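You operate a simulated robot arm through the tools that you are given. There is no shell and no other tool. Be economical: measure what you need, move in short steps, check, and stop when the job is done.

You are at the controls of a simulated two-armed robot. One attempt, no reset.

Task
Measure the green ball's wraps on the gauge and box it by size.
Fine: fill the notch, count, wind off; ball and bead in the box.

The check looks at the end state, three seconds after you hand in, the way a careful person would. Anything else that was tipped, shoved, dropped, spilled or broken makes it a failure.

Robot
Two 6-joint arms with fingered hands on one trunk, on a base that drives. Base frame: it is fixed to the floor where the robot stands at the start and does not move with it; the origin is under the middle of the robot, x ahead of it, y to its left, z up. Units: m, rad, N and s.
The left shoulder is at the start at [0.05, 0.17, 1.01], the right one opposite. With the tool pointing down near the work surface each hand reaches from about 0.5 to 0.78 m from the robot's upright axis, wherever it stands, measured 20 degrees to its own side. Places, roughly: bead of the purple ball (4x3x3 cm) [0.5, 1.4, 0.8]; bead of the teal hank (4x3x3 cm) [0.5, 1.8, 0.8]; bead of the yellow hank (4x3x3 cm) [0.9, 1.8, 0.8]; gauge post [0.7, 0, 0.8]; left card box [1, 0.2, 0.8]; middle left card box [1, 0, 0.8]; middle right card box [1, -0.1, 0.8]; right card box [1, -0.3, 0.8]; small arrow wheel [0.7, -0.2, 0.8]. Payload 3.5 kg a hand.
The tool frame of a hand sits at the grasp point between the pads (the TCP): z along the fingers, y along the line on which they close. The tips reach 0.026 m beyond it. The gripper opens to 0.132 m. The gripper's body begins 0.073 m behind the TCP. The gripper is a hand of 3 fingers: y runs from the thumb to the fingers, the wrist lies at [0, 0, -0.234] in the tool frame, and closing takes about 1.5 s.
Orientation is that of the tool frame in the base frame, as a unit quaternion [x, y, z, w]. With the fingers straight down and closing along the base's y, the tool's x points along the base's -x, its y along +y and its z along -z.

Tools
- The arms move only by the tool drive_tool. It takes "left_motion", "right_motion" or both (then of equal length, played together; a hand with none holds still); each is text: rows parted by semicolons, each of 7 numbers parted by spaces: the shift along the tool's x, y, z in m, then the turn, a rotation vector about the tool's x, y, z in degrees, then the opening, from 0 (shut) to 1 (fully open). In form: tx ty tz wx wy wz fingers; .... A call has 1 to 8 rows; each row shifts and turns the commanded pose from where the row before left it, along the tool's axes as they then stand. Each row takes 0.2 s and may step no farther than 0.05 m and 0.15 rad from the row before; otherwise, or with a gripper value out of range, the whole call is refused. A pose out of reach is approached as far as the arm can. The call stops where the force on the tool passes 40 N (or 10 N more than at its start, if that is more) or the arm is blocked; 0.2 s more then pass. Each finger travels about 0.108 m/s and halts on what it meets, pressing with about 34 N; the grip force reading is that of the motor and also rises with nothing between the fingers. The clock runs only during rows and for 0.2 s after the last one: add rows that do not move to give the fingers time. It gives the time, the measured TCP pose, the force on the tool (base axes), the opening and the grip force at its end, in the units of the frame above (readings bear some noise), with the torque about the TCP (base axes, N m) and any sound that the robot's microphone picked up, and new pictures: "pictures" is both (left out), scene, wrist or none (wrist: the cameras of the hands that moved).
- Cameras (640 x 400 px; columns grow to the right, rows downward): "scene" is now at [0.0407, -0.0239, 1.6093]; the picture's right is [-0.26, -0.96, 0.00], its down [-0.62, 0.17, -0.76] and it looks along [0.74, -0.20, -0.65] (base axes); focal length 269 px, centre (320, 200). "left" rides on the left gripper at [-0.062, 0.003, -0.092] in its tool frame; the picture's right is [-0.05, -1.00, 0.00], its down [0.83, -0.04, -0.56] and it looks along [0.55, -0.03, 0.83] (tool axes); focal length 230 px, centre (320, 200). "right" rides on the right gripper at [0.062, 0.003, -0.092] in its tool frame; the picture's right is [-0.05, 1.00, 0.00], its down [-0.83, -0.04, -0.56] and it looks along [-0.55, -0.03, 0.83] (tool axes); focal length 230 px, centre (320, 200). There is no depth. A picture from a camera that has moved, and an enlarged one, comes with that camera's place and axes in the base frame and with its lens.
- slide_trunk(by): slides the trunk up (or, below 0, down) by that many m; the arms and the scene camera ride with it, the base frame stays. It gives what a move gives, with no picture.
- roll_base(legs): drives the robot by 1 to 6 legs, each [ahead, left, turn to the left] in m, m and rad, along the robot's own axes; the way and the turn of a leg run together, so that a leg with both is an arc; at most 1.5 m and 3.142 rad a leg. The arms and the cameras ride along, it lands a little off, and it stops where it bumps. It gives what a move gives, and a new picture of the scene camera.
- set_grasp(shape, hand): the hand has 3 fingers and takes this shape, open, in about a second: jaw (thumb against the fingers, like two jaws); tri (thumb and two fingers); tip (a fingertip pinch); poke (one finger out to press); point (the index stretched); flat (the hand flat); cup (the hand cupped); fist (a fist). The gripper value then closes the fingers along that shape, each until it touches; the sizes above hold for jaw. It gives what a move gives, with no picture.
- aim_head(pan, tilt): turns the head with the scene camera to pan (to the left, within 1.501 rad either way) and tilt (down, from -0.506 to 1.204), counted from straight ahead of the robot. It gives what a move gives, and a new picture of the scene camera.
- zoom(camera, box): a new picture of the part [left, top, right, bottom] of that camera's present view, enlarged. No time passes.
- close_job(): hands the job in; it is judged then, once.

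Work in short steps. Places have to be worked out from the pictures, the camera data and where the tool is seen: move nearer, look again, correct. Check each grasp and each placing, and mend what went wrong. You have 120 turns and 260 pictures in all, those below and enlarged ones among them. Open the grippers and draw the arms clear of the work before you hand the job in, unless the task says otherwise; then end with one line.

The tools are called by a JSON object that holds its "op" and its "data". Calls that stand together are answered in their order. drive_tool: Moves the arms, as the interface text tells. Its arguments: {"type":"object","properties":{"left_motion":{"type":"string"},"right_motion":{"type":"string"},"pictures":{"type":"string","enum":["both","scene","wrist","none"]}},"required":[]} The other tools are called the same way: slide_trunk (by) slides the trunk up or down; set_grasp (shape, hand) gives the hand a shape; roll_base (legs) drives the base; aim_head (pan, tilt) turns the head that bears the scene camera; zoom (camera, box) takes an enlarged picture of a part of a camera's view; close_job () hands the job in.

At the start:

```text
time: 0.0
left_position: [0.5591, 0.1466, 1.1353]
left_tool_rot: [0.0, 1.0, 0.0, 0.0]
left_contact_force: [-0.3, 0.7, -1.2]
left_ft_torque: [0.02, 0.01, 0.0]
left_width: 0.1322
left_finger_force: 0.0
left_shape: jaw
right_position: [0.5917, -0.3152, 1.1165]
right_tool_rot: [0.0, 1.0, 0.0, 0.0]
right_contact_force: [-1.3, -0.5, 0.5]
right_ft_torque: [0.0, -0.01, -0.02]
right_width: 0.1316
right_finger_force: 0.1
right_shape: jaw
trunk travel left (down, up): [-0.625, 0.085]
robot x, y, heading: [-0.002, 0.0009, -0.0]
head pan, tilt: [-0.267, 0.703]
```

scene: 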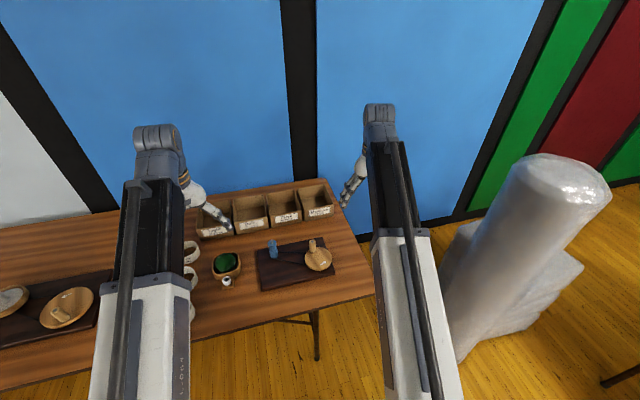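
right: 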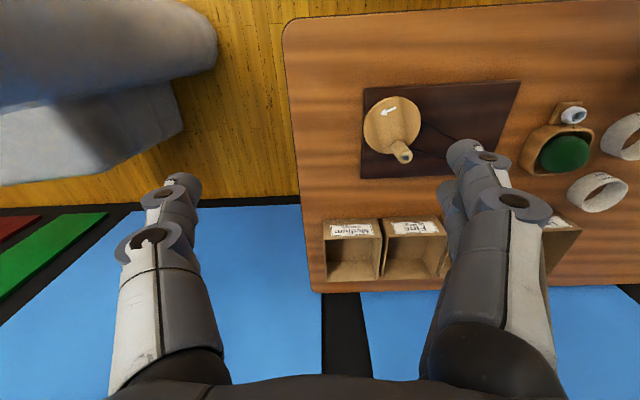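
left: 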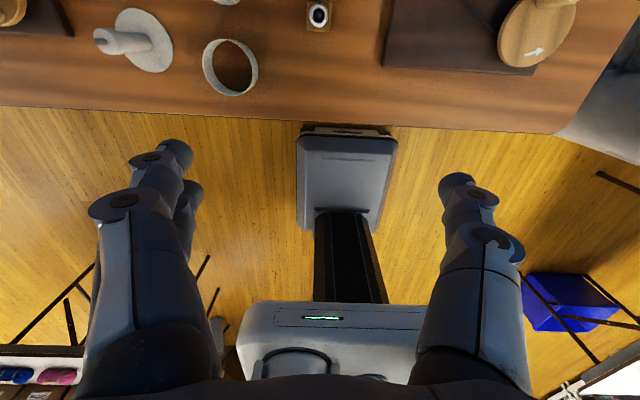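

The table shows a gauge post with a crank wheel, a green ball in a cup with a bead, and card boxes. I zoom in to read the details.

{"op": "zoom", "data": {"camera": "scene", "box": [180, 170, 380, 300]}}

{"op": "zoom", "data": {"camera": "right", "box": [320, 60, 640, 260]}}

{"op": "aim_head", "data": {"pan": 0.5, "tilt": 0.7}}

```text
3.08 times, centred on (280, 235) of scene
camera zoom: at [0.0407, -0.0239, 1.6093], right [-0.26, -0.96, 0.0], down [-0.62, 0.17, -0.76], along [0.74, -0.2, -0.65], focal length 829 px, centre (443, 92)
```

zoom: 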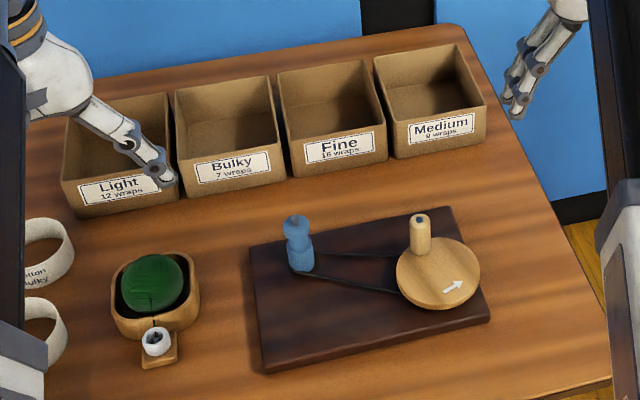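

```text
2.00 times, centred on (480, 160) of right
camera zoom: at [0.5281, -0.3127, 1.2091], right [0.05, 1.0, 0.0], down [0.83, -0.04, 0.56], along [0.55, -0.03, -0.83], focal length 460 px, centre (0, 280)
```

zoom: 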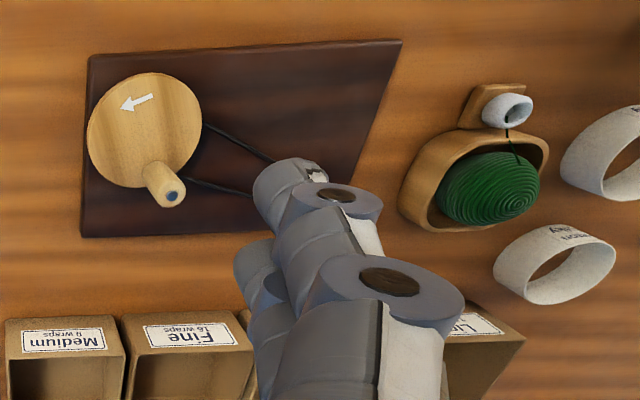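

```text
time: 1.1
left_position: [0.5584, 0.1477, 1.134]
left_tool_rot: [0.0, 1.0, 0.001, 0.0]
left_contact_force: [-0.6, -0.8, -0.5]
left_ft_torque: [-0.02, -0.01, -0.02]
left_width: 0.1319
left_finger_force: 0.0
left_shape: jaw
right_position: [0.5898, -0.3155, 1.116]
right_tool_rot: [0.0, 1.0, 0.0, -0.001]
right_contact_force: [0.0, -0.5, -0.4]
right_ft_torque: [-0.01, -0.02, 0.03]
right_width: 0.132
right_finger_force: 0.1
right_shape: jaw
trunk travel left (down, up): [-0.625, 0.085]
robot x, y, heading: [-0.0013, 0.0, -0.001]
head pan, tilt: [0.499, 0.7]
camera scene: at [0.0335, 0.0392, 1.6096], right [0.48, -0.88, 0.0], down [-0.57, -0.31, -0.76], along [0.67, 0.37, -0.64], focal length 269 px, centre (320, 200)
```

scene: 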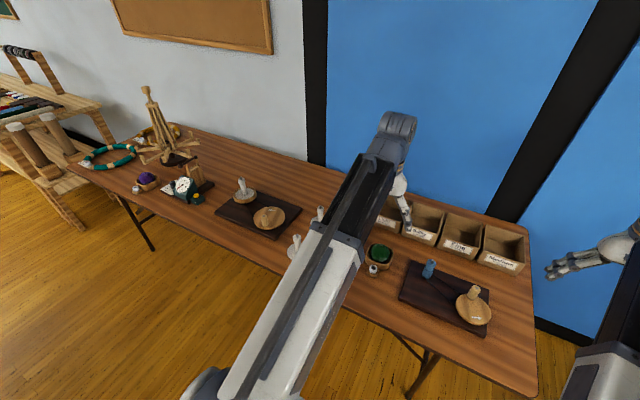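

Boxes read Light 12, Bulky 7, Fine 16, Medium 9 (to verify). I look more closely at the gauge, ball holder and the rest of the table.

{"op": "zoom", "data": {"camera": "scene", "box": [350, 190, 540, 340]}}

{"op": "zoom", "data": {"camera": "scene", "box": [70, 80, 330, 260]}}

{"op": "aim_head", "data": {"pan": 1.1, "tilt": 0.4}}

```text
2.67 times, centred on (445, 265) of scene
camera zoom: at [0.0335, 0.0392, 1.6096], right [0.48, -0.88, 0.0], down [-0.57, -0.31, -0.76], along [0.67, 0.37, -0.64], focal length 718 px, centre (-13, 27)
```

zoom: 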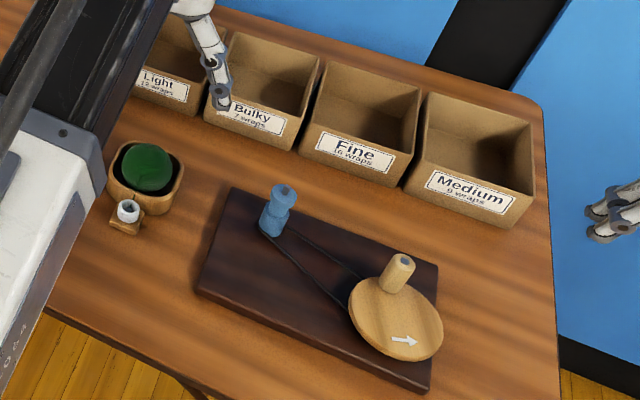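

```text
2.22 times, centred on (200, 170) of scene
camera zoom: at [0.0335, 0.0392, 1.6096], right [0.48, -0.88, 0.0], down [-0.57, -0.31, -0.76], along [0.67, 0.37, -0.64], focal length 598 px, centre (587, 267)
```

zoom: 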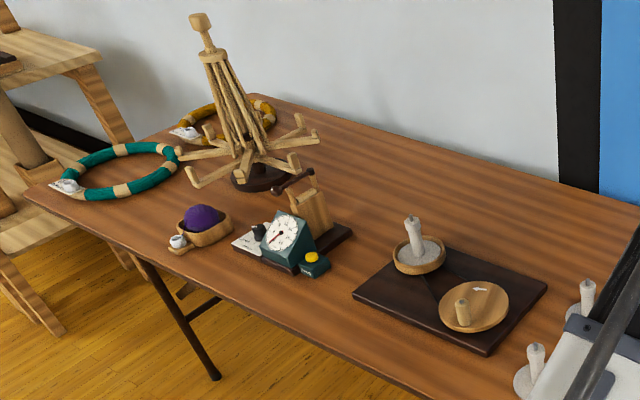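

```text
time: 2.1
left_position: [0.5585, 0.1473, 1.1353]
left_tool_rot: [0.0, 1.0, 0.0, 0.0]
left_contact_force: [0.3, 0.1, 0.3]
left_ft_torque: [0.01, 0.02, -0.06]
left_width: 0.1317
left_finger_force: 0.0
left_shape: jaw
right_position: [0.5902, -0.3156, 1.1167]
right_tool_rot: [0.001, 1.0, 0.0, -0.001]
right_contact_force: [0.4, -0.3, 1.0]
right_ft_torque: [0.02, -0.03, 0.0]
right_width: 0.1319
right_finger_force: 0.1
right_shape: jaw
trunk travel left (down, up): [-0.625, 0.085]
robot x, y, heading: [-0.0013, -0.0029, -0.001]
head pan, tilt: [1.1, 0.4]
camera scene: at [0.001, 0.0811, 1.6364], right [0.89, -0.45, 0.0], down [-0.18, -0.35, -0.92], along [0.42, 0.82, -0.39], focal length 269 px, centre (320, 200)
```

scene: 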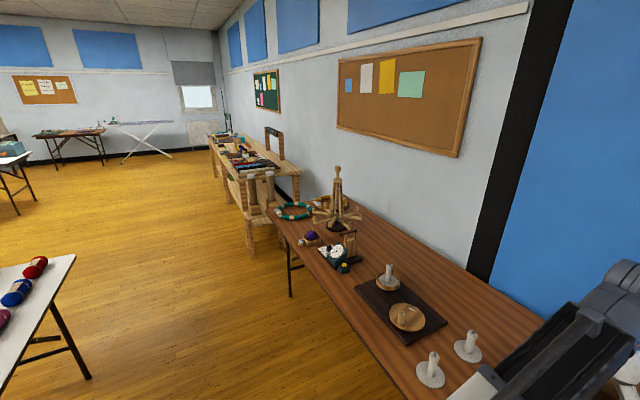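

Post is about (0.70,-0.02), wheel (0.64,-0.18), ball (0.71,0.15), bead (0.65,0.15). I bring the right wrist camera over the gauge for a close look, and the left arm outward.

{"op": "drive_tool", "data": {"right_motion": "-0.004 0.042 0.022 0 0 0 1;-0.004 0.042 0.022 0 0 0 1;-0.004 0.042 0.022 0 0 0 1;-0.004 0.042 0.022 0 0 0 1;-0.004 0.042 0.022 0 0 0 1;-0.004 0.042 0.022 0 0 0 1;-0.004 0.042 0.022 0 0 0 1", "left_motion": "0 0.03 0 0 0 0 1;0 0.03 0 0 0 0 1;0 0.03 0 0 0 0 1;0 0.03 0 0 0 0 1;0 0.03 0 0 0 0 1;0 0.03 0 0 0 0 1;0 0.03 0 0 0 0 1", "pictures": "wrist"}}

{"op": "aim_head", "data": {"pan": 0.0, "tilt": 0.8}}

```text
time: 3.7
left_position: [0.5589, 0.3591, 1.134]
left_tool_rot: [0.0, 1.0, 0.0, -0.001]
left_contact_force: [-0.3, 0.7, -0.5]
left_ft_torque: [0.0, -0.01, 0.03]
left_width: 0.1317
left_finger_force: 0.1
left_shape: jaw
right_position: [0.6168, -0.0211, 0.9617]
right_tool_rot: [0.0, 1.0, 0.0, 0.0]
right_contact_force: [-0.1, -0.2, -0.8]
right_ft_torque: [-0.01, 0.02, -0.02]
right_width: 0.1319
right_finger_force: 0.1
right_shape: jaw
trunk travel left (down, up): [-0.625, 0.085]
robot x, y, heading: [-0.0024, -0.0001, -0.003]
head pan, tilt: [1.1, 0.4]
camera right: at [0.5552, -0.0183, 1.0549], right [0.05, 1.0, 0.0], down [0.83, -0.04, 0.56], along [0.55, -0.03, -0.83], focal length 230 px, centre (320, 200)
camera left: at [0.6214, 0.3611, 1.2263], right [0.05, -1.0, 0.0], down [-0.83, -0.04, 0.56], along [-0.55, -0.03, -0.83], focal length 230 px, centre (320, 200)
```

right: 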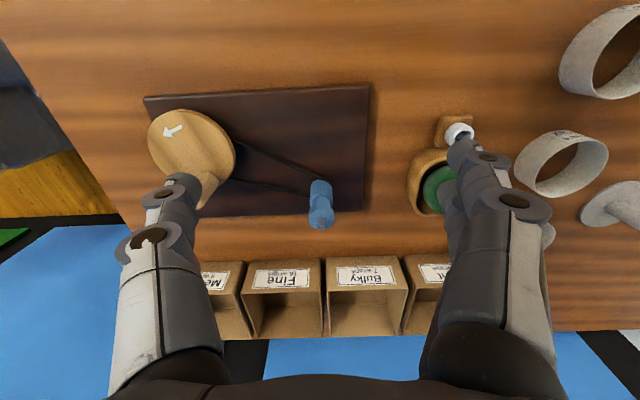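
left: 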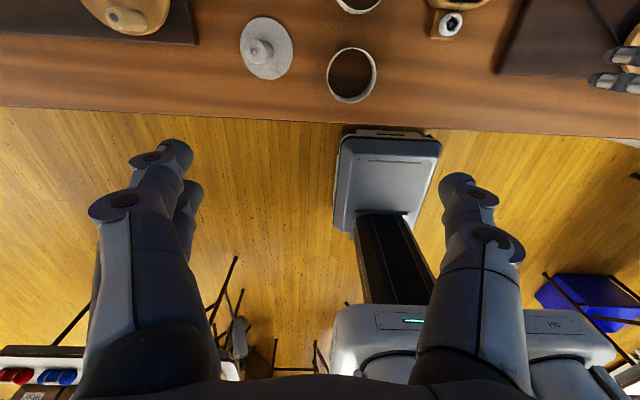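

```text
time: 5.0
left_position: [0.5595, 0.3575, 1.1336]
left_tool_rot: [0.001, 1.0, 0.0, 0.0]
left_contact_force: [0.0, 0.6, 0.1]
left_ft_torque: [-0.02, 0.01, 0.02]
left_width: 0.1317
left_finger_force: 0.1
left_shape: jaw
right_position: [0.6187, -0.021, 0.9635]
right_tool_rot: [0.0, 1.0, -0.001, 0.0]
right_contact_force: [0.1, -0.4, -0.8]
right_ft_torque: [0.02, -0.01, 0.01]
right_width: 0.132
right_finger_force: 0.1
right_shape: jaw
trunk travel left (down, up): [-0.625, 0.085]
robot x, y, heading: [0.0008, -0.0002, -0.001]
head pan, tilt: [0.0, 0.799]
camera scene: at [0.0396, -0.0013, 1.6013], right [0.0, -1.0, 0.0], down [-0.72, 0.0, -0.7], along [0.7, 0.0, -0.72], focal length 269 px, centre (320, 200)
```

scene: 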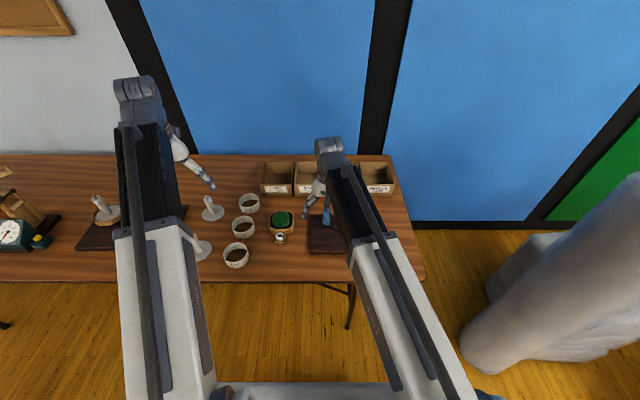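

Zooming on the post and on the bead/ball from this wrist view and the scene.

{"op": "zoom", "data": {"camera": "right", "box": [270, 150, 366, 240]}}

{"op": "zoom", "data": {"camera": "scene", "box": [215, 150, 415, 275]}}

{"op": "zoom", "data": {"camera": "right", "box": [390, 100, 500, 220]}}

```text
4.44 times, centred on (318, 195) of right
camera zoom: at [0.5551, -0.0193, 1.0552], right [0.05, 1.0, 0.0], down [0.83, -0.04, 0.56], along [0.55, -0.03, -0.83], focal length 1022 px, centre (329, 222)
```

zoom: 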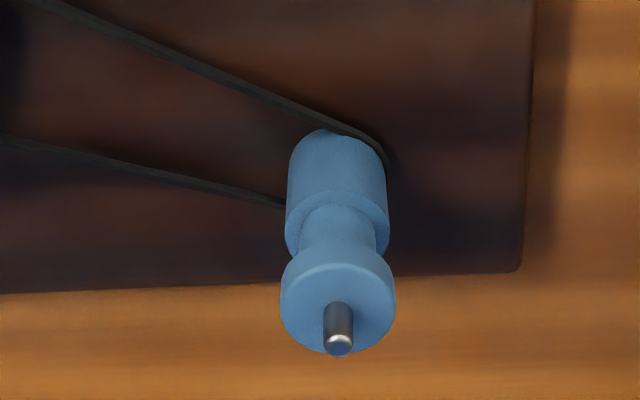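

```text
3.20 times, centred on (315, 212) of scene
camera zoom: at [0.0396, -0.0013, 1.6013], right [0.0, -1.0, 0.0], down [-0.72, 0.0, -0.7], along [0.7, 0.0, -0.72], focal length 862 px, centre (336, 160)
```

zoom: 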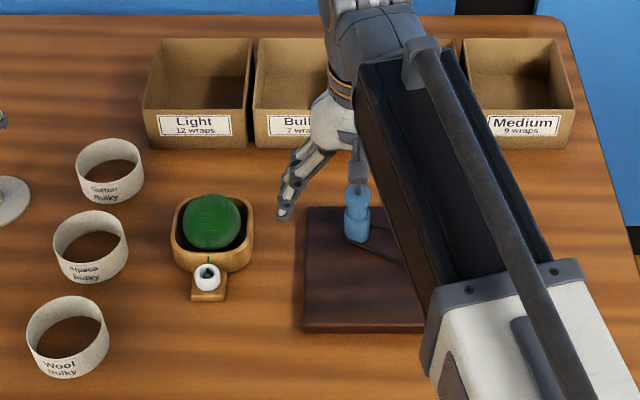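

```text
3.33 times, centred on (445, 160) of right
camera zoom: at [0.5551, -0.0193, 1.0552], right [0.05, 1.0, 0.0], down [0.83, -0.04, 0.56], along [0.55, -0.03, -0.83], focal length 767 px, centre (-97, 333)
```

zoom: 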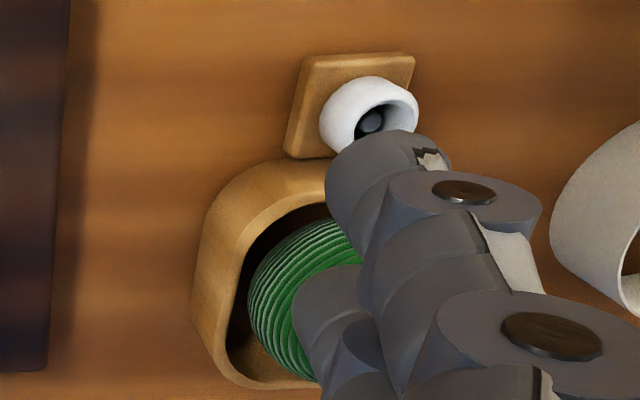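

The post has a notch and a steel pin on top; the bead sits on a similar peg, so the bead goes on the pin. I take a second, lower view to triangulate heights.

{"op": "drive_tool", "data": {"right_motion": "0.025 0 0.02 0 0 0 1;0.025 0 0.02 0 0 0 1;0.02 0 0.02 0 0 0 1", "pictures": "wrist"}}

{"op": "zoom", "data": {"camera": "right", "box": [130, 60, 370, 260]}}

{"op": "zoom", "data": {"camera": "right", "box": [370, 80, 530, 260]}}

```text
time: 5.8
left_position: [0.5596, 0.3568, 1.1335]
left_tool_rot: [0.0, 1.0, 0.0, 0.0]
left_contact_force: [-0.3, -0.4, 0.0]
left_ft_torque: [-0.01, 0.01, -0.01]
left_width: 0.1318
left_finger_force: 0.0
left_shape: jaw
right_position: [0.5475, -0.0207, 0.9005]
right_tool_rot: [0.0, 1.0, 0.0, -0.001]
right_contact_force: [0.5, -0.2, 0.1]
right_ft_torque: [-0.01, 0.0, -0.04]
right_width: 0.132
right_finger_force: 0.1
right_shape: jaw
trunk travel left (down, up): [-0.625, 0.085]
robot x, y, heading: [-0.0005, 0.0032, 0.007]
head pan, tilt: [0.0, 0.799]
camera right: at [0.4847, -0.0191, 0.9947], right [0.05, 1.0, 0.0], down [0.83, -0.04, 0.56], along [0.55, -0.03, -0.83], focal length 230 px, centre (320, 200)
```

right: 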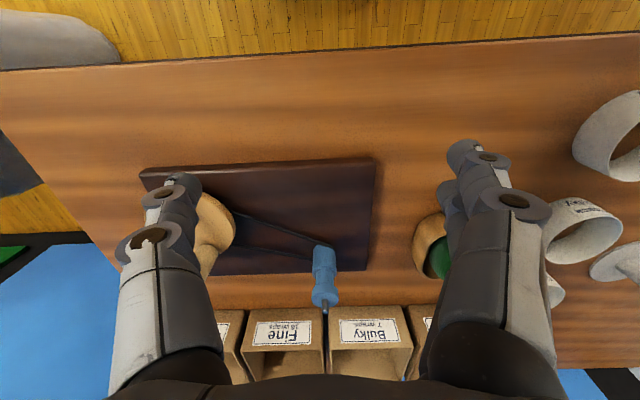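

```text
2.00 times, centred on (250, 160) of right
camera zoom: at [0.4847, -0.0191, 0.9947], right [0.05, 1.0, 0.0], down [0.83, -0.04, 0.56], along [0.55, -0.03, -0.83], focal length 460 px, centre (460, 280)
```

zoom: 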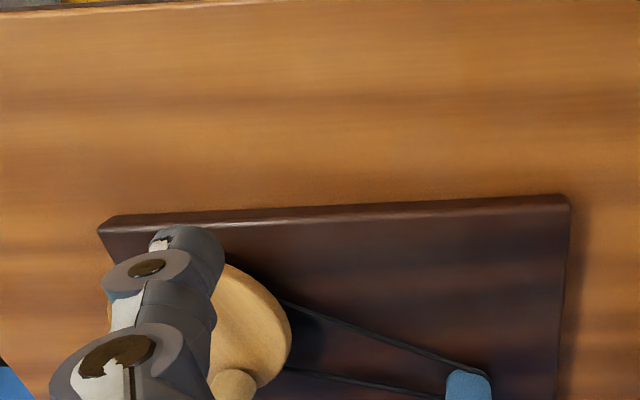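

```text
2.22 times, centred on (450, 170) of right
camera zoom: at [0.4847, -0.0191, 0.9947], right [0.05, 1.0, 0.0], down [0.83, -0.04, 0.56], along [0.55, -0.03, -0.83], focal length 511 px, centre (31, 267)
```

zoom: 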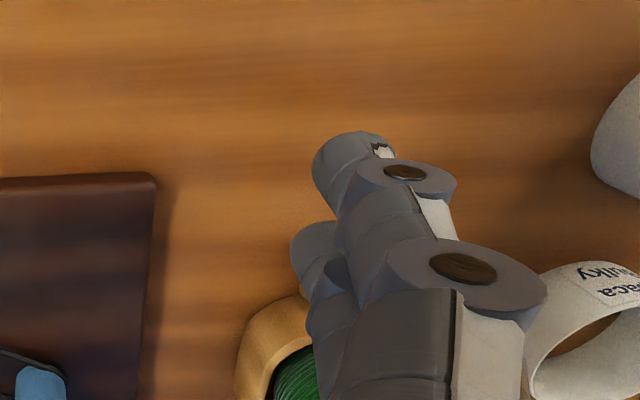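

Pin tip ≈ (0.731,-0.026,0.848), bead ≈ (0.653,0.152,0.77). I try the fingertip pinch with the left hand and bring it above the bead while the right withdraws.

{"op": "set_grasp", "data": {"hand": "left", "shape": "tip"}}

{"op": "drive_tool", "data": {"right_motion": "0 -0.04 -0.015 0 0 0 1;0 -0.04 -0.015 0 0 0 1;0 -0.04 -0.015 0 0 0 1;0 -0.04 -0.015 0 0 0 1;0 -0.04 -0.015 0 0 0 1;0 -0.04 -0.015 0 0 0 1;0 -0.04 -0.015 0 0 0 1", "left_motion": "-0.0133 -0.0293 0.0257 0 0 0 1;-0.0133 -0.0293 0.0257 0 0 0 1;-0.0133 -0.0293 0.0257 0 0 0 1;-0.0133 -0.0293 0.0257 0 0 0 1;-0.0133 -0.0293 0.0257 0 0 0 1;-0.0133 -0.0293 0.0257 0 0 0 1;-0.0133 -0.0293 0.0257 0 0 0 1"}}

```text
time: 6.7
left_position: [0.5596, 0.3575, 1.1338]
left_tool_rot: [0.0, 1.0, 0.001, 0.001]
left_contact_force: [0.2, -0.8, -0.3]
left_ft_torque: [-0.02, -0.01, -0.01]
left_width: 0.132
left_finger_force: 0.1
left_shape: tip
right_position: [0.548, -0.0213, 0.9033]
right_tool_rot: [0.0, 1.0, 0.0, 0.0]
right_contact_force: [-0.2, 0.2, 0.8]
right_ft_torque: [-0.01, 0.0, -0.01]
right_width: 0.1318
right_finger_force: 0.0
right_shape: jaw
trunk travel left (down, up): [-0.625, 0.085]
robot x, y, heading: [-0.0003, 0.002, -0.001]
head pan, tilt: [0.0, 0.799]
```

```text
time: 8.3
left_position: [0.6523, 0.1514, 0.9528]
left_tool_rot: [-0.001, 1.0, 0.0, 0.0]
left_contact_force: [0.8, 0.6, -0.6]
left_ft_torque: [-0.01, 0.0, -0.02]
left_width: 0.1319
left_finger_force: 0.0
left_shape: tip
right_position: [0.5493, -0.304, 1.0062]
right_tool_rot: [-0.001, 1.0, 0.0, 0.0]
right_contact_force: [0.1, -0.3, 0.5]
right_ft_torque: [-0.02, -0.01, 0.01]
right_width: 0.1321
right_finger_force: 0.0
right_shape: jaw
trunk travel left (down, up): [-0.625, 0.085]
robot x, y, heading: [0.0019, 0.0025, -0.001]
head pan, tilt: [0.0, 0.799]
camera scene: at [0.0397, -0.0018, 1.6013], right [0.0, -1.0, 0.0], down [-0.72, 0.0, -0.7], along [0.7, 0.0, -0.72], focal length 269 px, centre (320, 200)
camera right: at [0.4868, -0.3011, 1.1007], right [0.05, 1.0, 0.0], down [0.83, -0.04, 0.55], along [0.55, -0.03, -0.83], focal length 230 px, centre (320, 200)
camera left: at [0.7145, 0.1549, 1.0455], right [0.05, -1.0, 0.0], down [-0.83, -0.04, 0.56], along [-0.55, -0.03, -0.83], focal length 230 px, centre (320, 200)
```

scene: 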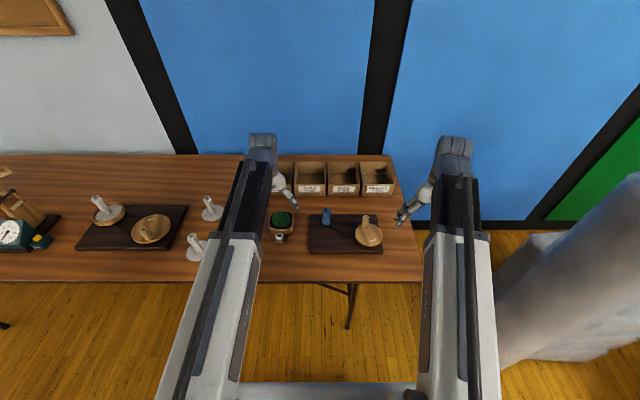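
right: 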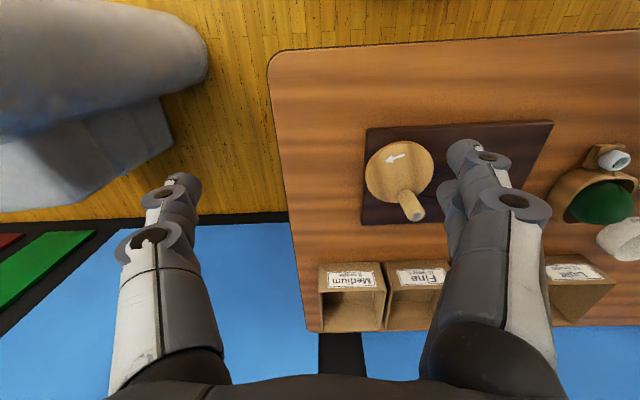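
left: 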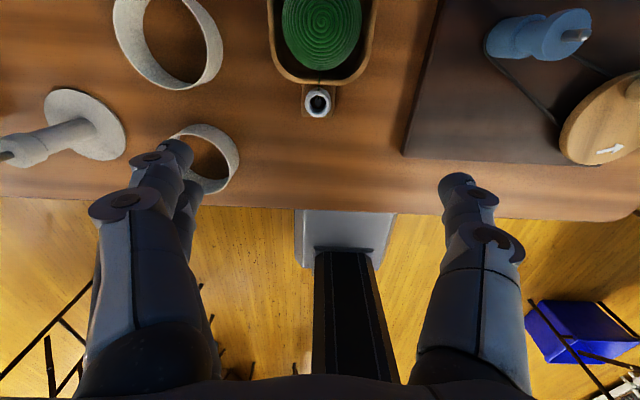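

The bead hole reads about (0.66,0.153,0.765). I test what the tip pinch looks like partly closed, still high above.

{"op": "drive_tool", "data": {"left_motion": "0 0 0 0 0 0 0.3;0 0 0 0 0 0 0.3;0 0 0 0 0 0 0.3;0 0 0 0 0 0 0.3;0 0 0 0 0 0 0.3", "pictures": "wrist"}}

{"op": "zoom", "data": {"camera": "left", "box": [220, 0, 420, 120]}}

{"op": "zoom", "data": {"camera": "scene", "box": [220, 150, 410, 260]}}

```text
time: 9.5
left_position: [0.6518, 0.1534, 0.9535]
left_tool_rot: [0.0, 1.0, 0.0, 0.0]
left_contact_force: [0.6, -0.2, 0.2]
left_ft_torque: [-0.02, 0.0, 0.03]
left_width: 0.0399
left_finger_force: 0.1
left_shape: tip
right_position: [0.5494, -0.3034, 1.0085]
right_tool_rot: [0.0, 1.0, 0.0, 0.0]
right_contact_force: [-0.2, -0.1, 0.2]
right_ft_torque: [0.03, 0.0, 0.0]
right_width: 0.1319
right_finger_force: 0.2
right_shape: jaw
trunk travel left (down, up): [-0.625, 0.085]
robot x, y, heading: [0.0019, 0.0017, 0.001]
head pan, tilt: [0.0, 0.799]
camera left: at [0.7142, 0.1552, 1.0459], right [0.05, -1.0, 0.0], down [-0.83, -0.04, 0.56], along [-0.55, -0.03, -0.83], focal length 230 px, centre (320, 200)
```

left: 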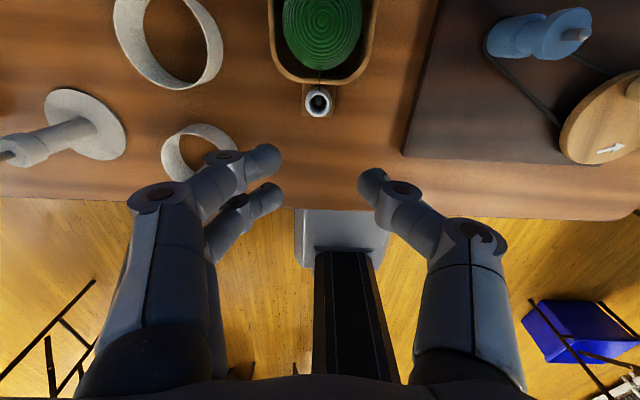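

```text
3.20 times, centred on (320, 60) of left
camera zoom: at [0.7142, 0.1552, 1.0459], right [0.05, -1.0, 0.0], down [-0.83, -0.04, 0.56], along [-0.55, -0.03, -0.83], focal length 736 px, centre (320, 648)
```

zoom: 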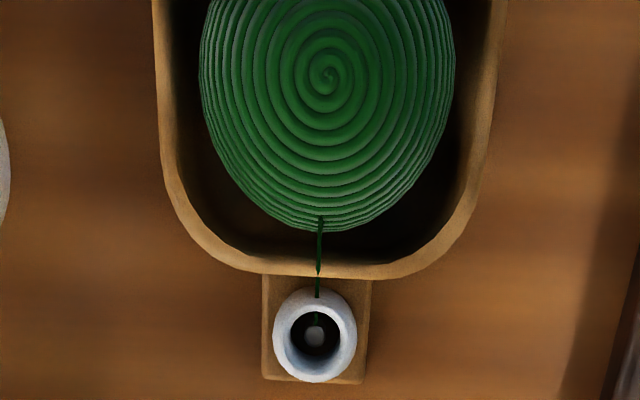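

```text
3.37 times, centred on (315, 205) of scene
camera zoom: at [0.0396, -0.0014, 1.6013], right [0.0, -1.0, 0.0], down [-0.72, 0.0, -0.7], along [0.7, 0.0, -0.72], focal length 907 px, centre (337, 183)
```

zoom: 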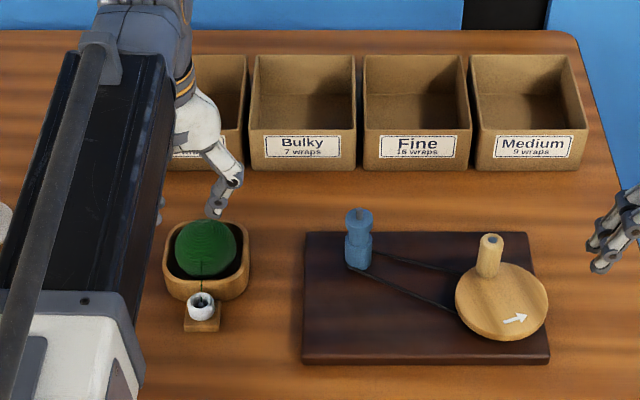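

Bead ≈ 3 cm wide at (0.661,0.153), cup wall just beyond at x≈0.683. I descend with a half-open pinch, keeping the hand slightly toward the robot to clear the cup.

{"op": "drive_tool", "data": {"left_motion": "0 0 0.035 0 0 0 0.45;0 0 0.035 0 0 0 0.45;0 0 0.035 0 0 0 0.45;0 0 0.03 0 0 0 0.45", "pictures": "wrist"}}

{"op": "zoom", "data": {"camera": "scene", "box": [220, 180, 330, 260]}}

```text
time: 10.5
left_position: [0.653, 0.1527, 0.8176]
left_tool_rot: [0.0, 1.0, 0.0, -0.001]
left_contact_force: [-0.9, 0.4, -0.3]
left_ft_torque: [-0.01, -0.02, -0.02]
left_width: 0.059
left_finger_force: 0.0
left_shape: tip
right_position: [0.5497, -0.3029, 1.006]
right_tool_rot: [0.0, 1.0, 0.0, 0.0]
right_contact_force: [0.1, -0.6, 0.0]
right_ft_torque: [-0.02, -0.03, 0.02]
right_width: 0.132
right_finger_force: 0.2
right_shape: jaw
trunk travel left (down, up): [-0.625, 0.085]
robot x, y, heading: [-0.001, -0.0017, -0.002]
head pan, tilt: [0.0, 0.799]
camera left: at [0.7141, 0.1548, 0.9112], right [0.05, -1.0, 0.0], down [-0.83, -0.04, 0.56], along [-0.55, -0.03, -0.83], focal length 230 px, centre (320, 200)
```

left: 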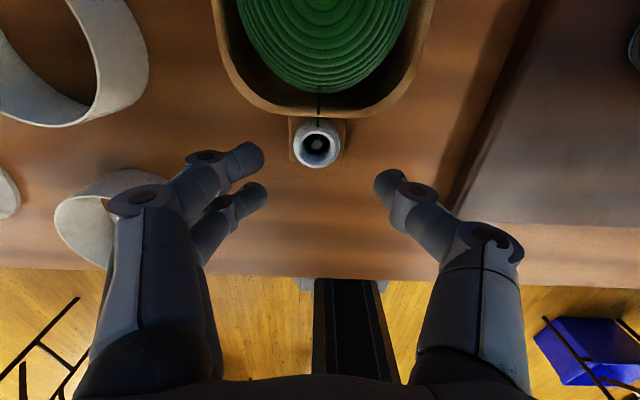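

```text
5.00 times, centred on (275, 220) of scene
camera zoom: at [0.0397, -0.0014, 1.6013], right [0.0, -1.0, 0.0], down [-0.72, 0.0, -0.7], along [0.7, 0.0, -0.72], focal length 1347 px, centre (545, 100)
```

zoom: 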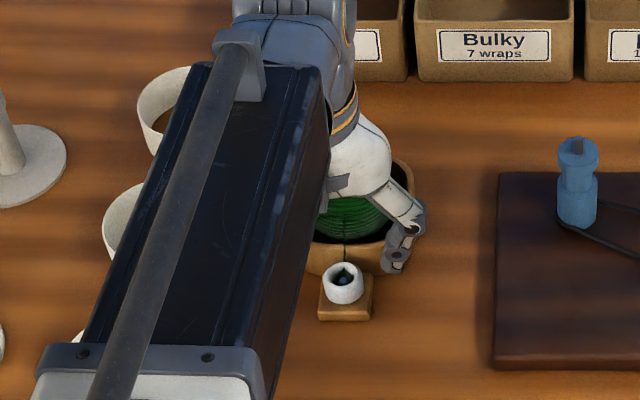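

Bead top at (0.662,0.154,0.765). Descend 4 cm more and look.

{"op": "drive_tool", "data": {"left_motion": "0 0 0.02 0 0 0 0.45;-0.002 0 0.02 0 0 0 0.45", "pictures": "wrist"}}

```text
time: 11.1
left_position: [0.6546, 0.1518, 0.7786]
left_tool_rot: [0.0, 1.0, 0.0, 0.0]
left_contact_force: [-0.5, -0.9, -1.0]
left_ft_torque: [-0.05, 0.01, 0.01]
left_width: 0.0587
left_finger_force: 0.1
left_shape: tip
right_position: [0.5502, -0.3033, 1.0077]
right_tool_rot: [0.0, 1.0, 0.0, 0.0]
right_contact_force: [0.0, -0.7, -1.0]
right_ft_torque: [0.03, 0.01, -0.01]
right_width: 0.1317
right_finger_force: 0.0
right_shape: jaw
trunk travel left (down, up): [-0.625, 0.085]
robot x, y, heading: [-0.0012, 0.0014, 0.004]
head pan, tilt: [0.0, 0.799]
camera left: at [0.7163, 0.1551, 0.8718], right [0.05, -1.0, 0.0], down [-0.83, -0.04, 0.56], along [-0.55, -0.03, -0.83], focal length 230 px, centre (320, 200)
```

left: 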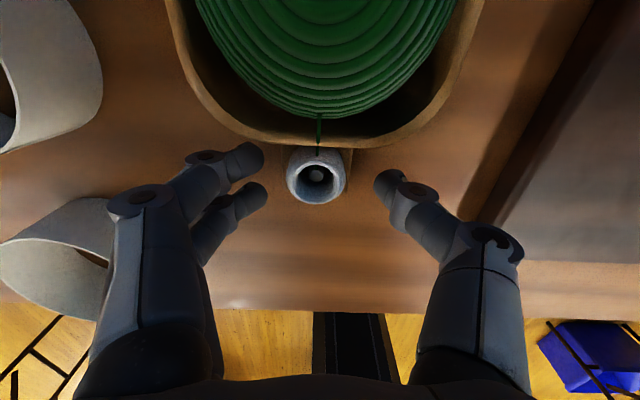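

Bead lies between thumb and fingers. Close gently and check.

{"op": "drive_tool", "data": {"left_motion": "0 0 0 0 0 0 0.2;0 0 0 0 0 0 0.1;0 0 0 0 0 0 0.1;0 0 0 0 0 0 0.1", "pictures": "wrist"}}

```text
time: 12.1
left_position: [0.6547, 0.1537, 0.78]
left_tool_rot: [0.0, 1.0, 0.0, 0.0]
left_contact_force: [0.0, 12.2, 1.0]
left_ft_torque: [0.48, -0.05, -0.22]
left_width: 0.0195
left_finger_force: 33.8
left_shape: tip
right_position: [0.5494, -0.3025, 1.0084]
right_tool_rot: [0.0, 1.0, 0.001, 0.0]
right_contact_force: [-0.1, 1.0, 0.2]
right_ft_torque: [-0.04, 0.01, -0.03]
right_width: 0.1316
right_finger_force: 0.0
right_shape: jaw
trunk travel left (down, up): [-0.625, 0.085]
robot x, y, heading: [-0.0024, -0.0001, 0.001]
head pan, tilt: [0.0, 0.799]
camera left: at [0.7161, 0.1567, 0.8721], right [0.05, -1.0, 0.0], down [-0.83, -0.04, 0.56], along [-0.55, -0.03, -0.83], focal length 230 px, centre (320, 200)
```

left: 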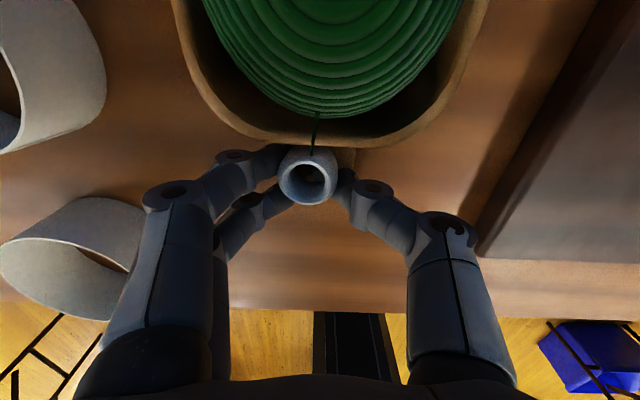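

Bead gripped, slightly pressed against its peg (12 N sideways). I relax by 3 mm and lift straight up slowly.

{"op": "drive_tool", "data": {"left_motion": "0 0.003 0 0 0 0 0.1;0 0 -0.015 0 0 0 0.1;0 0 -0.02 0 0 0 0.1;0 0 -0.03 0 0 0 0.1", "pictures": "both"}}

```text
time: 13.1
left_position: [0.6547, 0.1553, 0.844]
left_tool_rot: [0.001, 1.0, 0.0, 0.0]
left_contact_force: [0.0, -0.7, -0.9]
left_ft_torque: [0.0, 0.0, 0.0]
left_width: 0.0182
left_finger_force: 33.3
left_shape: tip
right_position: [0.5497, -0.3018, 1.0068]
right_tool_rot: [0.001, 1.0, 0.0, 0.0]
right_contact_force: [0.3, -0.6, -0.5]
right_ft_torque: [-0.03, -0.04, -0.01]
right_width: 0.132
right_finger_force: 0.1
right_shape: jaw
trunk travel left (down, up): [-0.625, 0.085]
robot x, y, heading: [0.002, -0.0026, -0.003]
head pan, tilt: [0.0, 0.799]
camera scene: at [0.0395, -0.0015, 1.6013], right [0.0, -1.0, 0.0], down [-0.72, 0.0, -0.7], along [0.7, 0.0, -0.72], focal length 269 px, centre (320, 200)
camera left: at [0.7163, 0.1581, 0.9369], right [0.05, -1.0, 0.0], down [-0.83, -0.04, 0.56], along [-0.55, -0.03, -0.83], focal length 230 px, centre (320, 200)
```

scene: 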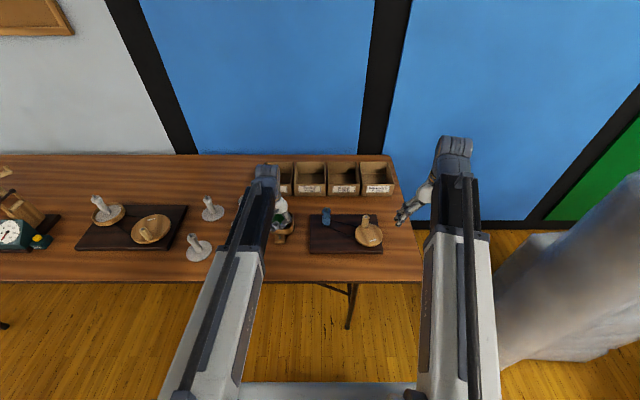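
left: 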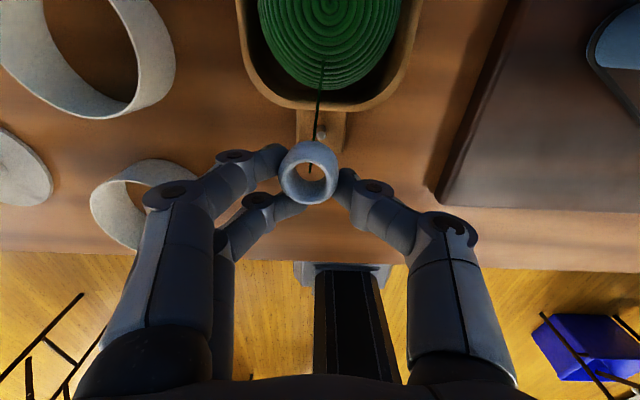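

Bead is held, hole roughly vertical. I raise and carry it over toward the pin, staying above it.

{"op": "drive_tool", "data": {"left_motion": "0 0 -0.035 0 0 0 0.1;0 0 -0.03 0 0 0 0.1;-0.0144 -0.0375 0 0 0 0 0.1;-0.0144 -0.0375 0 0 0 0 0.1;-0.0144 -0.0375 0 0 0 0 0.1;-0.0144 -0.0375 0 0 0 0 0.1;-0.0144 -0.0375 0 0 0 0 0.1", "pictures": "both"}}

```text
time: 14.7
left_position: [0.7175, -0.0323, 0.9096]
left_tool_rot: [0.0, 1.0, 0.0, 0.001]
left_contact_force: [0.5, 1.4, 0.0]
left_ft_torque: [-0.04, 0.01, -0.01]
left_width: 0.0184
left_finger_force: 34.1
left_shape: tip
left hand out of reach, approached as far as the arm can: row 7
right_position: [0.5488, -0.3023, 1.007]
right_tool_rot: [0.001, 1.0, 0.001, 0.0]
right_contact_force: [0.2, -0.8, 0.8]
right_ft_torque: [0.02, -0.01, -0.02]
right_width: 0.1318
right_finger_force: 0.1
right_shape: jaw
trunk travel left (down, up): [-0.625, 0.085]
robot x, y, heading: [0.0045, 0.0021, 0.002]
head pan, tilt: [0.0, 0.799]
camera scene: at [0.0393, -0.0016, 1.6013], right [0.0, -1.0, 0.0], down [-0.72, 0.0, -0.7], along [0.7, 0.0, -0.72], focal length 269 px, centre (320, 200)
camera left: at [0.7786, -0.0284, 1.0025], right [0.05, -1.0, 0.0], down [-0.83, -0.04, 0.55], along [-0.55, -0.03, -0.83], focal length 230 px, centre (320, 200)
```

scene: 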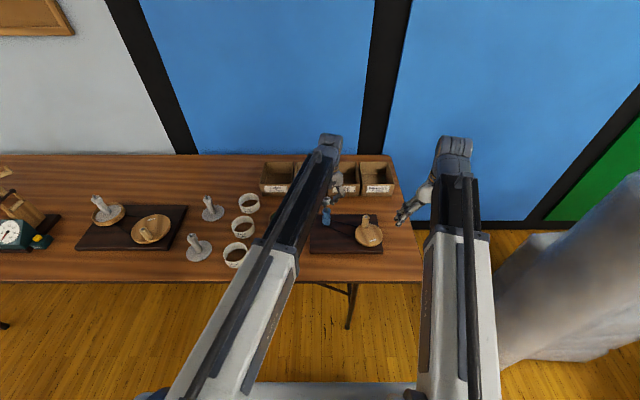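
left: 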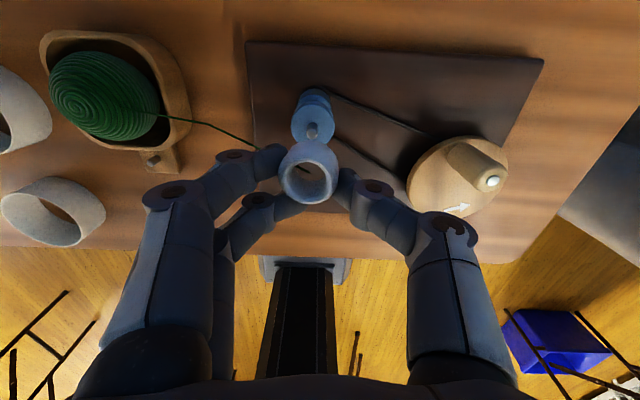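

Pin confirmed at (0.732,-0.026); the left arm is at its reach limit. I drive the base 5 cm ahead.

{"op": "roll_base", "data": {"legs": [[0.05, 0, 0]]}}

{"op": "drive_tool", "data": {"left_motion": "0 0 0 0 0 0 0.1", "pictures": "wrist"}}

```text
time: 15.7
left_position: [0.7685, -0.0318, 0.909]
left_tool_rot: [-0.001, 1.0, 0.0, 0.0]
left_contact_force: [0.6, 0.4, 0.2]
left_ft_torque: [-0.02, 0.01, -0.01]
left_width: 0.018
left_finger_force: 33.5
left_shape: tip
right_position: [0.5995, -0.3039, 1.0077]
right_tool_rot: [0.0, 1.0, 0.0, -0.001]
right_contact_force: [0.2, -0.4, 0.0]
right_ft_torque: [0.0, 0.0, -0.03]
right_width: 0.1318
right_finger_force: 0.2
right_shape: jaw
trunk travel left (down, up): [-0.625, 0.085]
robot x, y, heading: [0.0523, -0.0004, -0.001]
head pan, tilt: [0.0, 0.799]
camera scene: at [0.091, -0.0016, 1.6012], right [0.0, -1.0, 0.0], down [-0.72, 0.0, -0.7], along [0.7, 0.0, -0.72], focal length 269 px, centre (320, 200)
```

scene: 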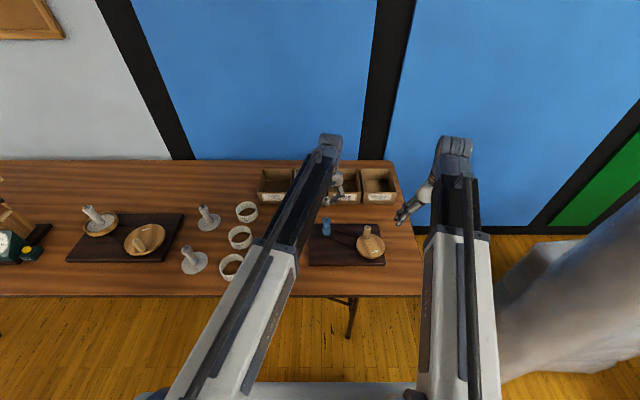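

```text
time: 16.1
left_position: [0.768, -0.0312, 0.9091]
left_tool_rot: [0.001, 1.0, 0.0, 0.001]
left_contact_force: [0.1, 0.3, 0.3]
left_ft_torque: [0.03, 0.01, -0.03]
left_width: 0.0181
left_finger_force: 34.0
left_shape: tip
right_position: [0.5994, -0.3029, 1.0076]
right_tool_rot: [0.0, 1.0, -0.001, -0.001]
right_contact_force: [0.2, -0.3, -0.6]
right_ft_torque: [-0.01, 0.03, 0.03]
right_width: 0.132
right_finger_force: 0.2
right_shape: jaw
trunk travel left (down, up): [-0.625, 0.085]
robot x, y, heading: [0.0497, 0.0029, 0.003]
head pan, tilt: [0.0, 0.799]
camera left: at [0.8289, -0.0283, 1.0023], right [0.05, -1.0, 0.0], down [-0.83, -0.04, 0.55], along [-0.55, -0.03, -0.83], focal length 230 px, centre (320, 200)
```

left: 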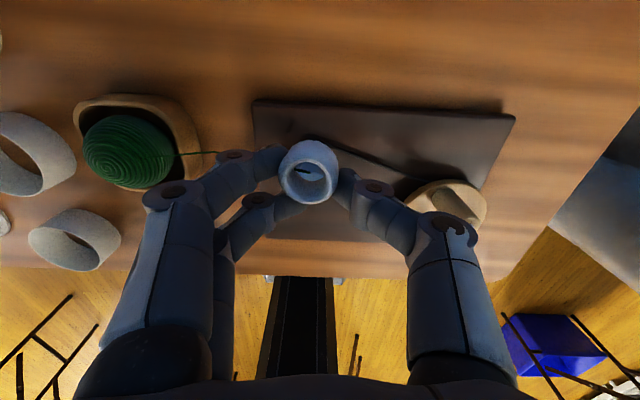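

Zoom on the bead in the grip to determine its offset from the TCP.

{"op": "zoom", "data": {"camera": "left", "box": [250, 120, 370, 220]}}

{"op": "zoom", "data": {"camera": "scene", "box": [280, 160, 400, 270]}}

```text
4.00 times, centred on (310, 170) of left
camera zoom: at [0.8289, -0.0283, 1.0023], right [0.05, -1.0, 0.0], down [-0.83, -0.04, 0.55], along [-0.55, -0.03, -0.83], focal length 920 px, centre (360, 320)
```

zoom: 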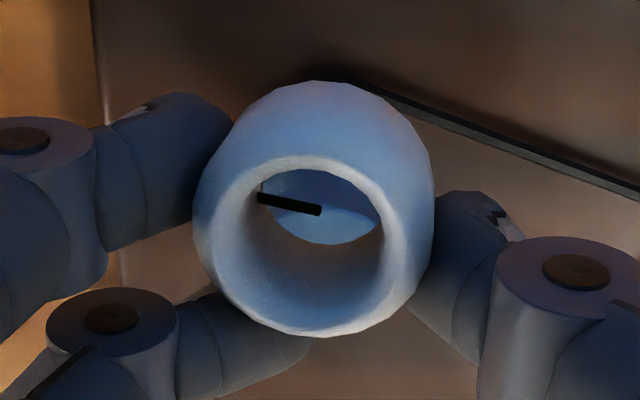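

```text
3.64 times, centred on (340, 215) of scene
camera zoom: at [0.0898, -0.0015, 1.6013], right [0.0, -1.0, 0.0], down [-0.72, 0.0, -0.7], along [0.7, 0.0, -0.72], focal length 979 px, centre (247, 146)
```

zoom: 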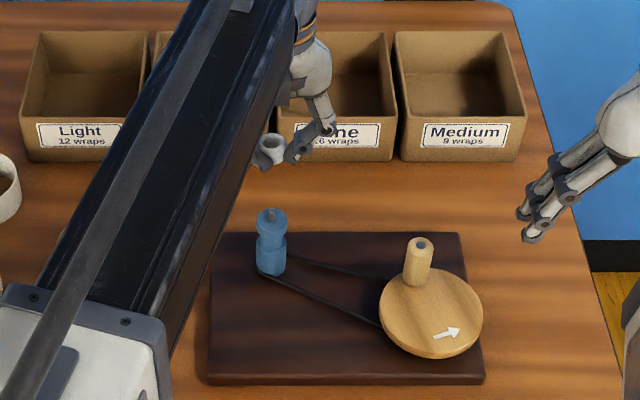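

Bead top centre ≈ (0.775,-0.027,0.904), offset (+0.0065,+0.0045) from TCP. I move it over the pin and look.

{"op": "drive_tool", "data": {"left_motion": "0.0212 0.0005 0 0 0 0 0.1;0.0212 0.0005 0 0 0 0 0.1;0 0 0.01 0 0 0 0.1", "pictures": "wrist"}}

{"op": "zoom", "data": {"camera": "left", "box": [250, 100, 370, 220]}}

{"op": "zoom", "data": {"camera": "scene", "box": [290, 180, 370, 250]}}

```text
time: 16.9
left_position: [0.7235, -0.0311, 0.8997]
left_tool_rot: [0.0, 1.0, 0.0, 0.001]
left_contact_force: [-0.3, -0.4, -0.7]
left_ft_torque: [0.02, 0.0, 0.01]
left_width: 0.0182
left_finger_force: 34.3
left_shape: tip
right_position: [0.5994, -0.3033, 1.0084]
right_tool_rot: [-0.001, 1.0, 0.0, -0.001]
right_contact_force: [0.7, -0.3, 0.2]
right_ft_torque: [0.01, 0.0, 0.0]
right_width: 0.1318
right_finger_force: 0.1
right_shape: jaw
trunk travel left (down, up): [-0.625, 0.085]
robot x, y, heading: [0.0532, 0.0003, 0.002]
head pan, tilt: [0.0, 0.799]
camera left: at [0.786, -0.0274, 0.9921], right [0.05, -1.0, 0.0], down [-0.83, -0.04, 0.55], along [-0.55, -0.03, -0.83], focal length 230 px, centre (320, 200)
```

left: 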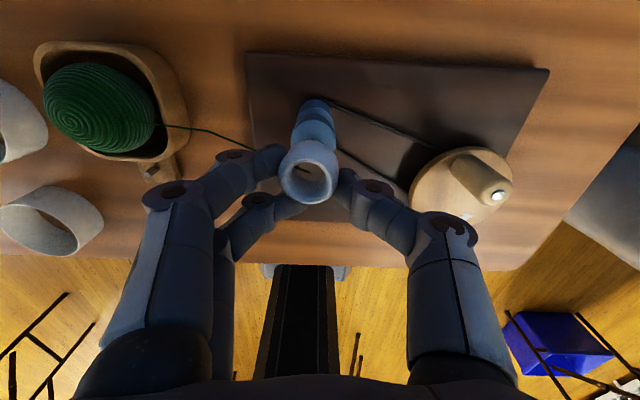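

```text
3.33 times, centred on (310, 160) of left
camera zoom: at [0.786, -0.0274, 0.9921], right [0.05, -1.0, 0.0], down [-0.83, -0.04, 0.55], along [-0.55, -0.03, -0.83], focal length 767 px, centre (353, 333)
```

zoom: 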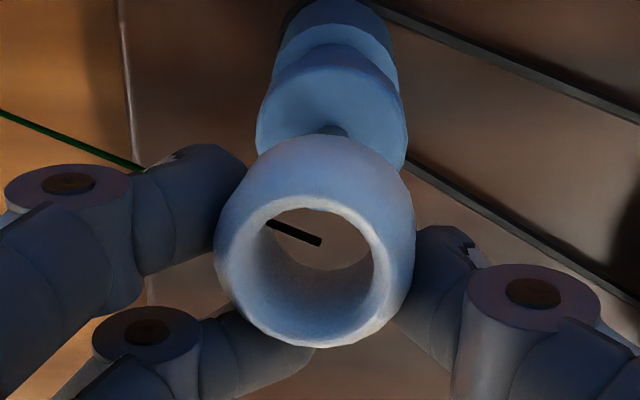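

```text
5.71 times, centred on (330, 215) of scene
camera zoom: at [0.0898, -0.0015, 1.6013], right [0.0, -1.0, 0.0], down [-0.72, 0.0, -0.7], along [0.7, 0.0, -0.72], focal length 1539 px, centre (263, 114)
```

zoom: 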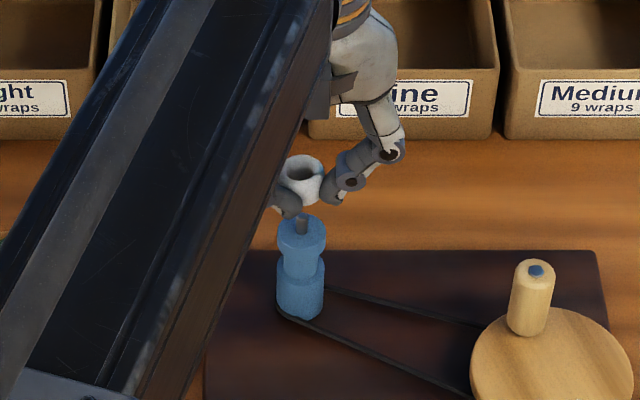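

Bead is centred over the pin within ~2 mm. Lower 2.6 cm, watching the force.

{"op": "drive_tool", "data": {"left_motion": "0 -0.0005 0.01 0 0 0 0.1;0 0 0.008 0 0 0 0.1;0 0 0.008 0 0 0 0.1", "pictures": "wrist"}}

{"op": "zoom", "data": {"camera": "left", "box": [250, 100, 370, 220]}}

{"op": "zoom", "data": {"camera": "scene", "box": [290, 180, 370, 250]}}

```text
time: 17.7
left_position: [0.7261, -0.0303, 0.8734]
left_tool_rot: [0.001, 1.0, 0.0, 0.001]
left_contact_force: [0.5, 0.1, 0.5]
left_ft_torque: [0.03, -0.02, 0.04]
left_width: 0.0185
left_finger_force: 34.1
left_shape: tip
right_position: [0.5995, -0.3036, 1.0074]
right_tool_rot: [0.0, 1.0, 0.0, 0.0]
right_contact_force: [0.0, 0.4, 0.0]
right_ft_torque: [0.0, 0.01, 0.03]
right_width: 0.1318
right_finger_force: 0.1
right_shape: jaw
trunk travel left (down, up): [-0.625, 0.085]
robot x, y, heading: [0.0503, 0.0025, -0.006]
head pan, tilt: [0.0, 0.799]
camera left: at [0.7863, -0.0275, 0.9664], right [0.05, -1.0, 0.0], down [-0.83, -0.04, 0.55], along [-0.55, -0.03, -0.83], focal length 230 px, centre (320, 200)
```

left: 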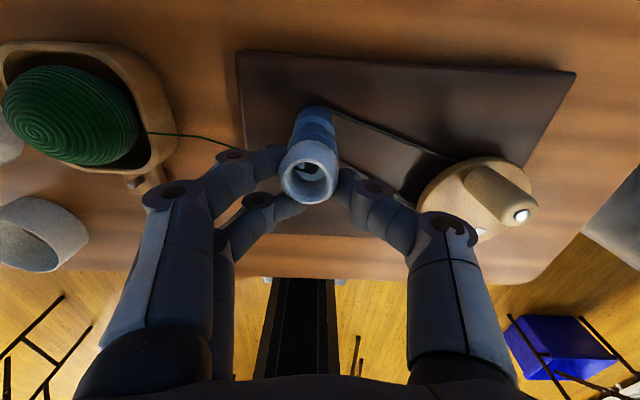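

```text
3.33 times, centred on (310, 160) of left
camera zoom: at [0.7863, -0.0275, 0.9664], right [0.05, -1.0, 0.0], down [-0.83, -0.04, 0.55], along [-0.55, -0.03, -0.83], focal length 767 px, centre (353, 333)
```

zoom: 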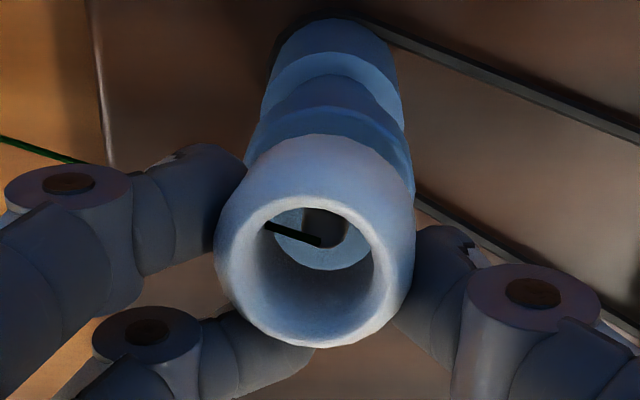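

```text
5.71 times, centred on (330, 215) of scene
camera zoom: at [0.0897, -0.0015, 1.6013], right [0.0, -1.0, 0.0], down [-0.72, 0.0, -0.7], along [0.7, 0.0, -0.72], focal length 1539 px, centre (263, 114)
```

zoom: 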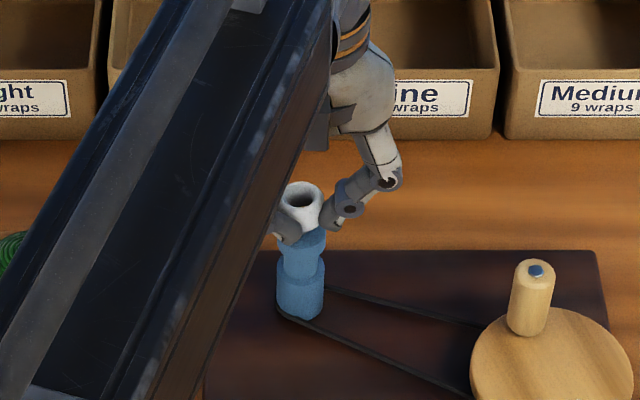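

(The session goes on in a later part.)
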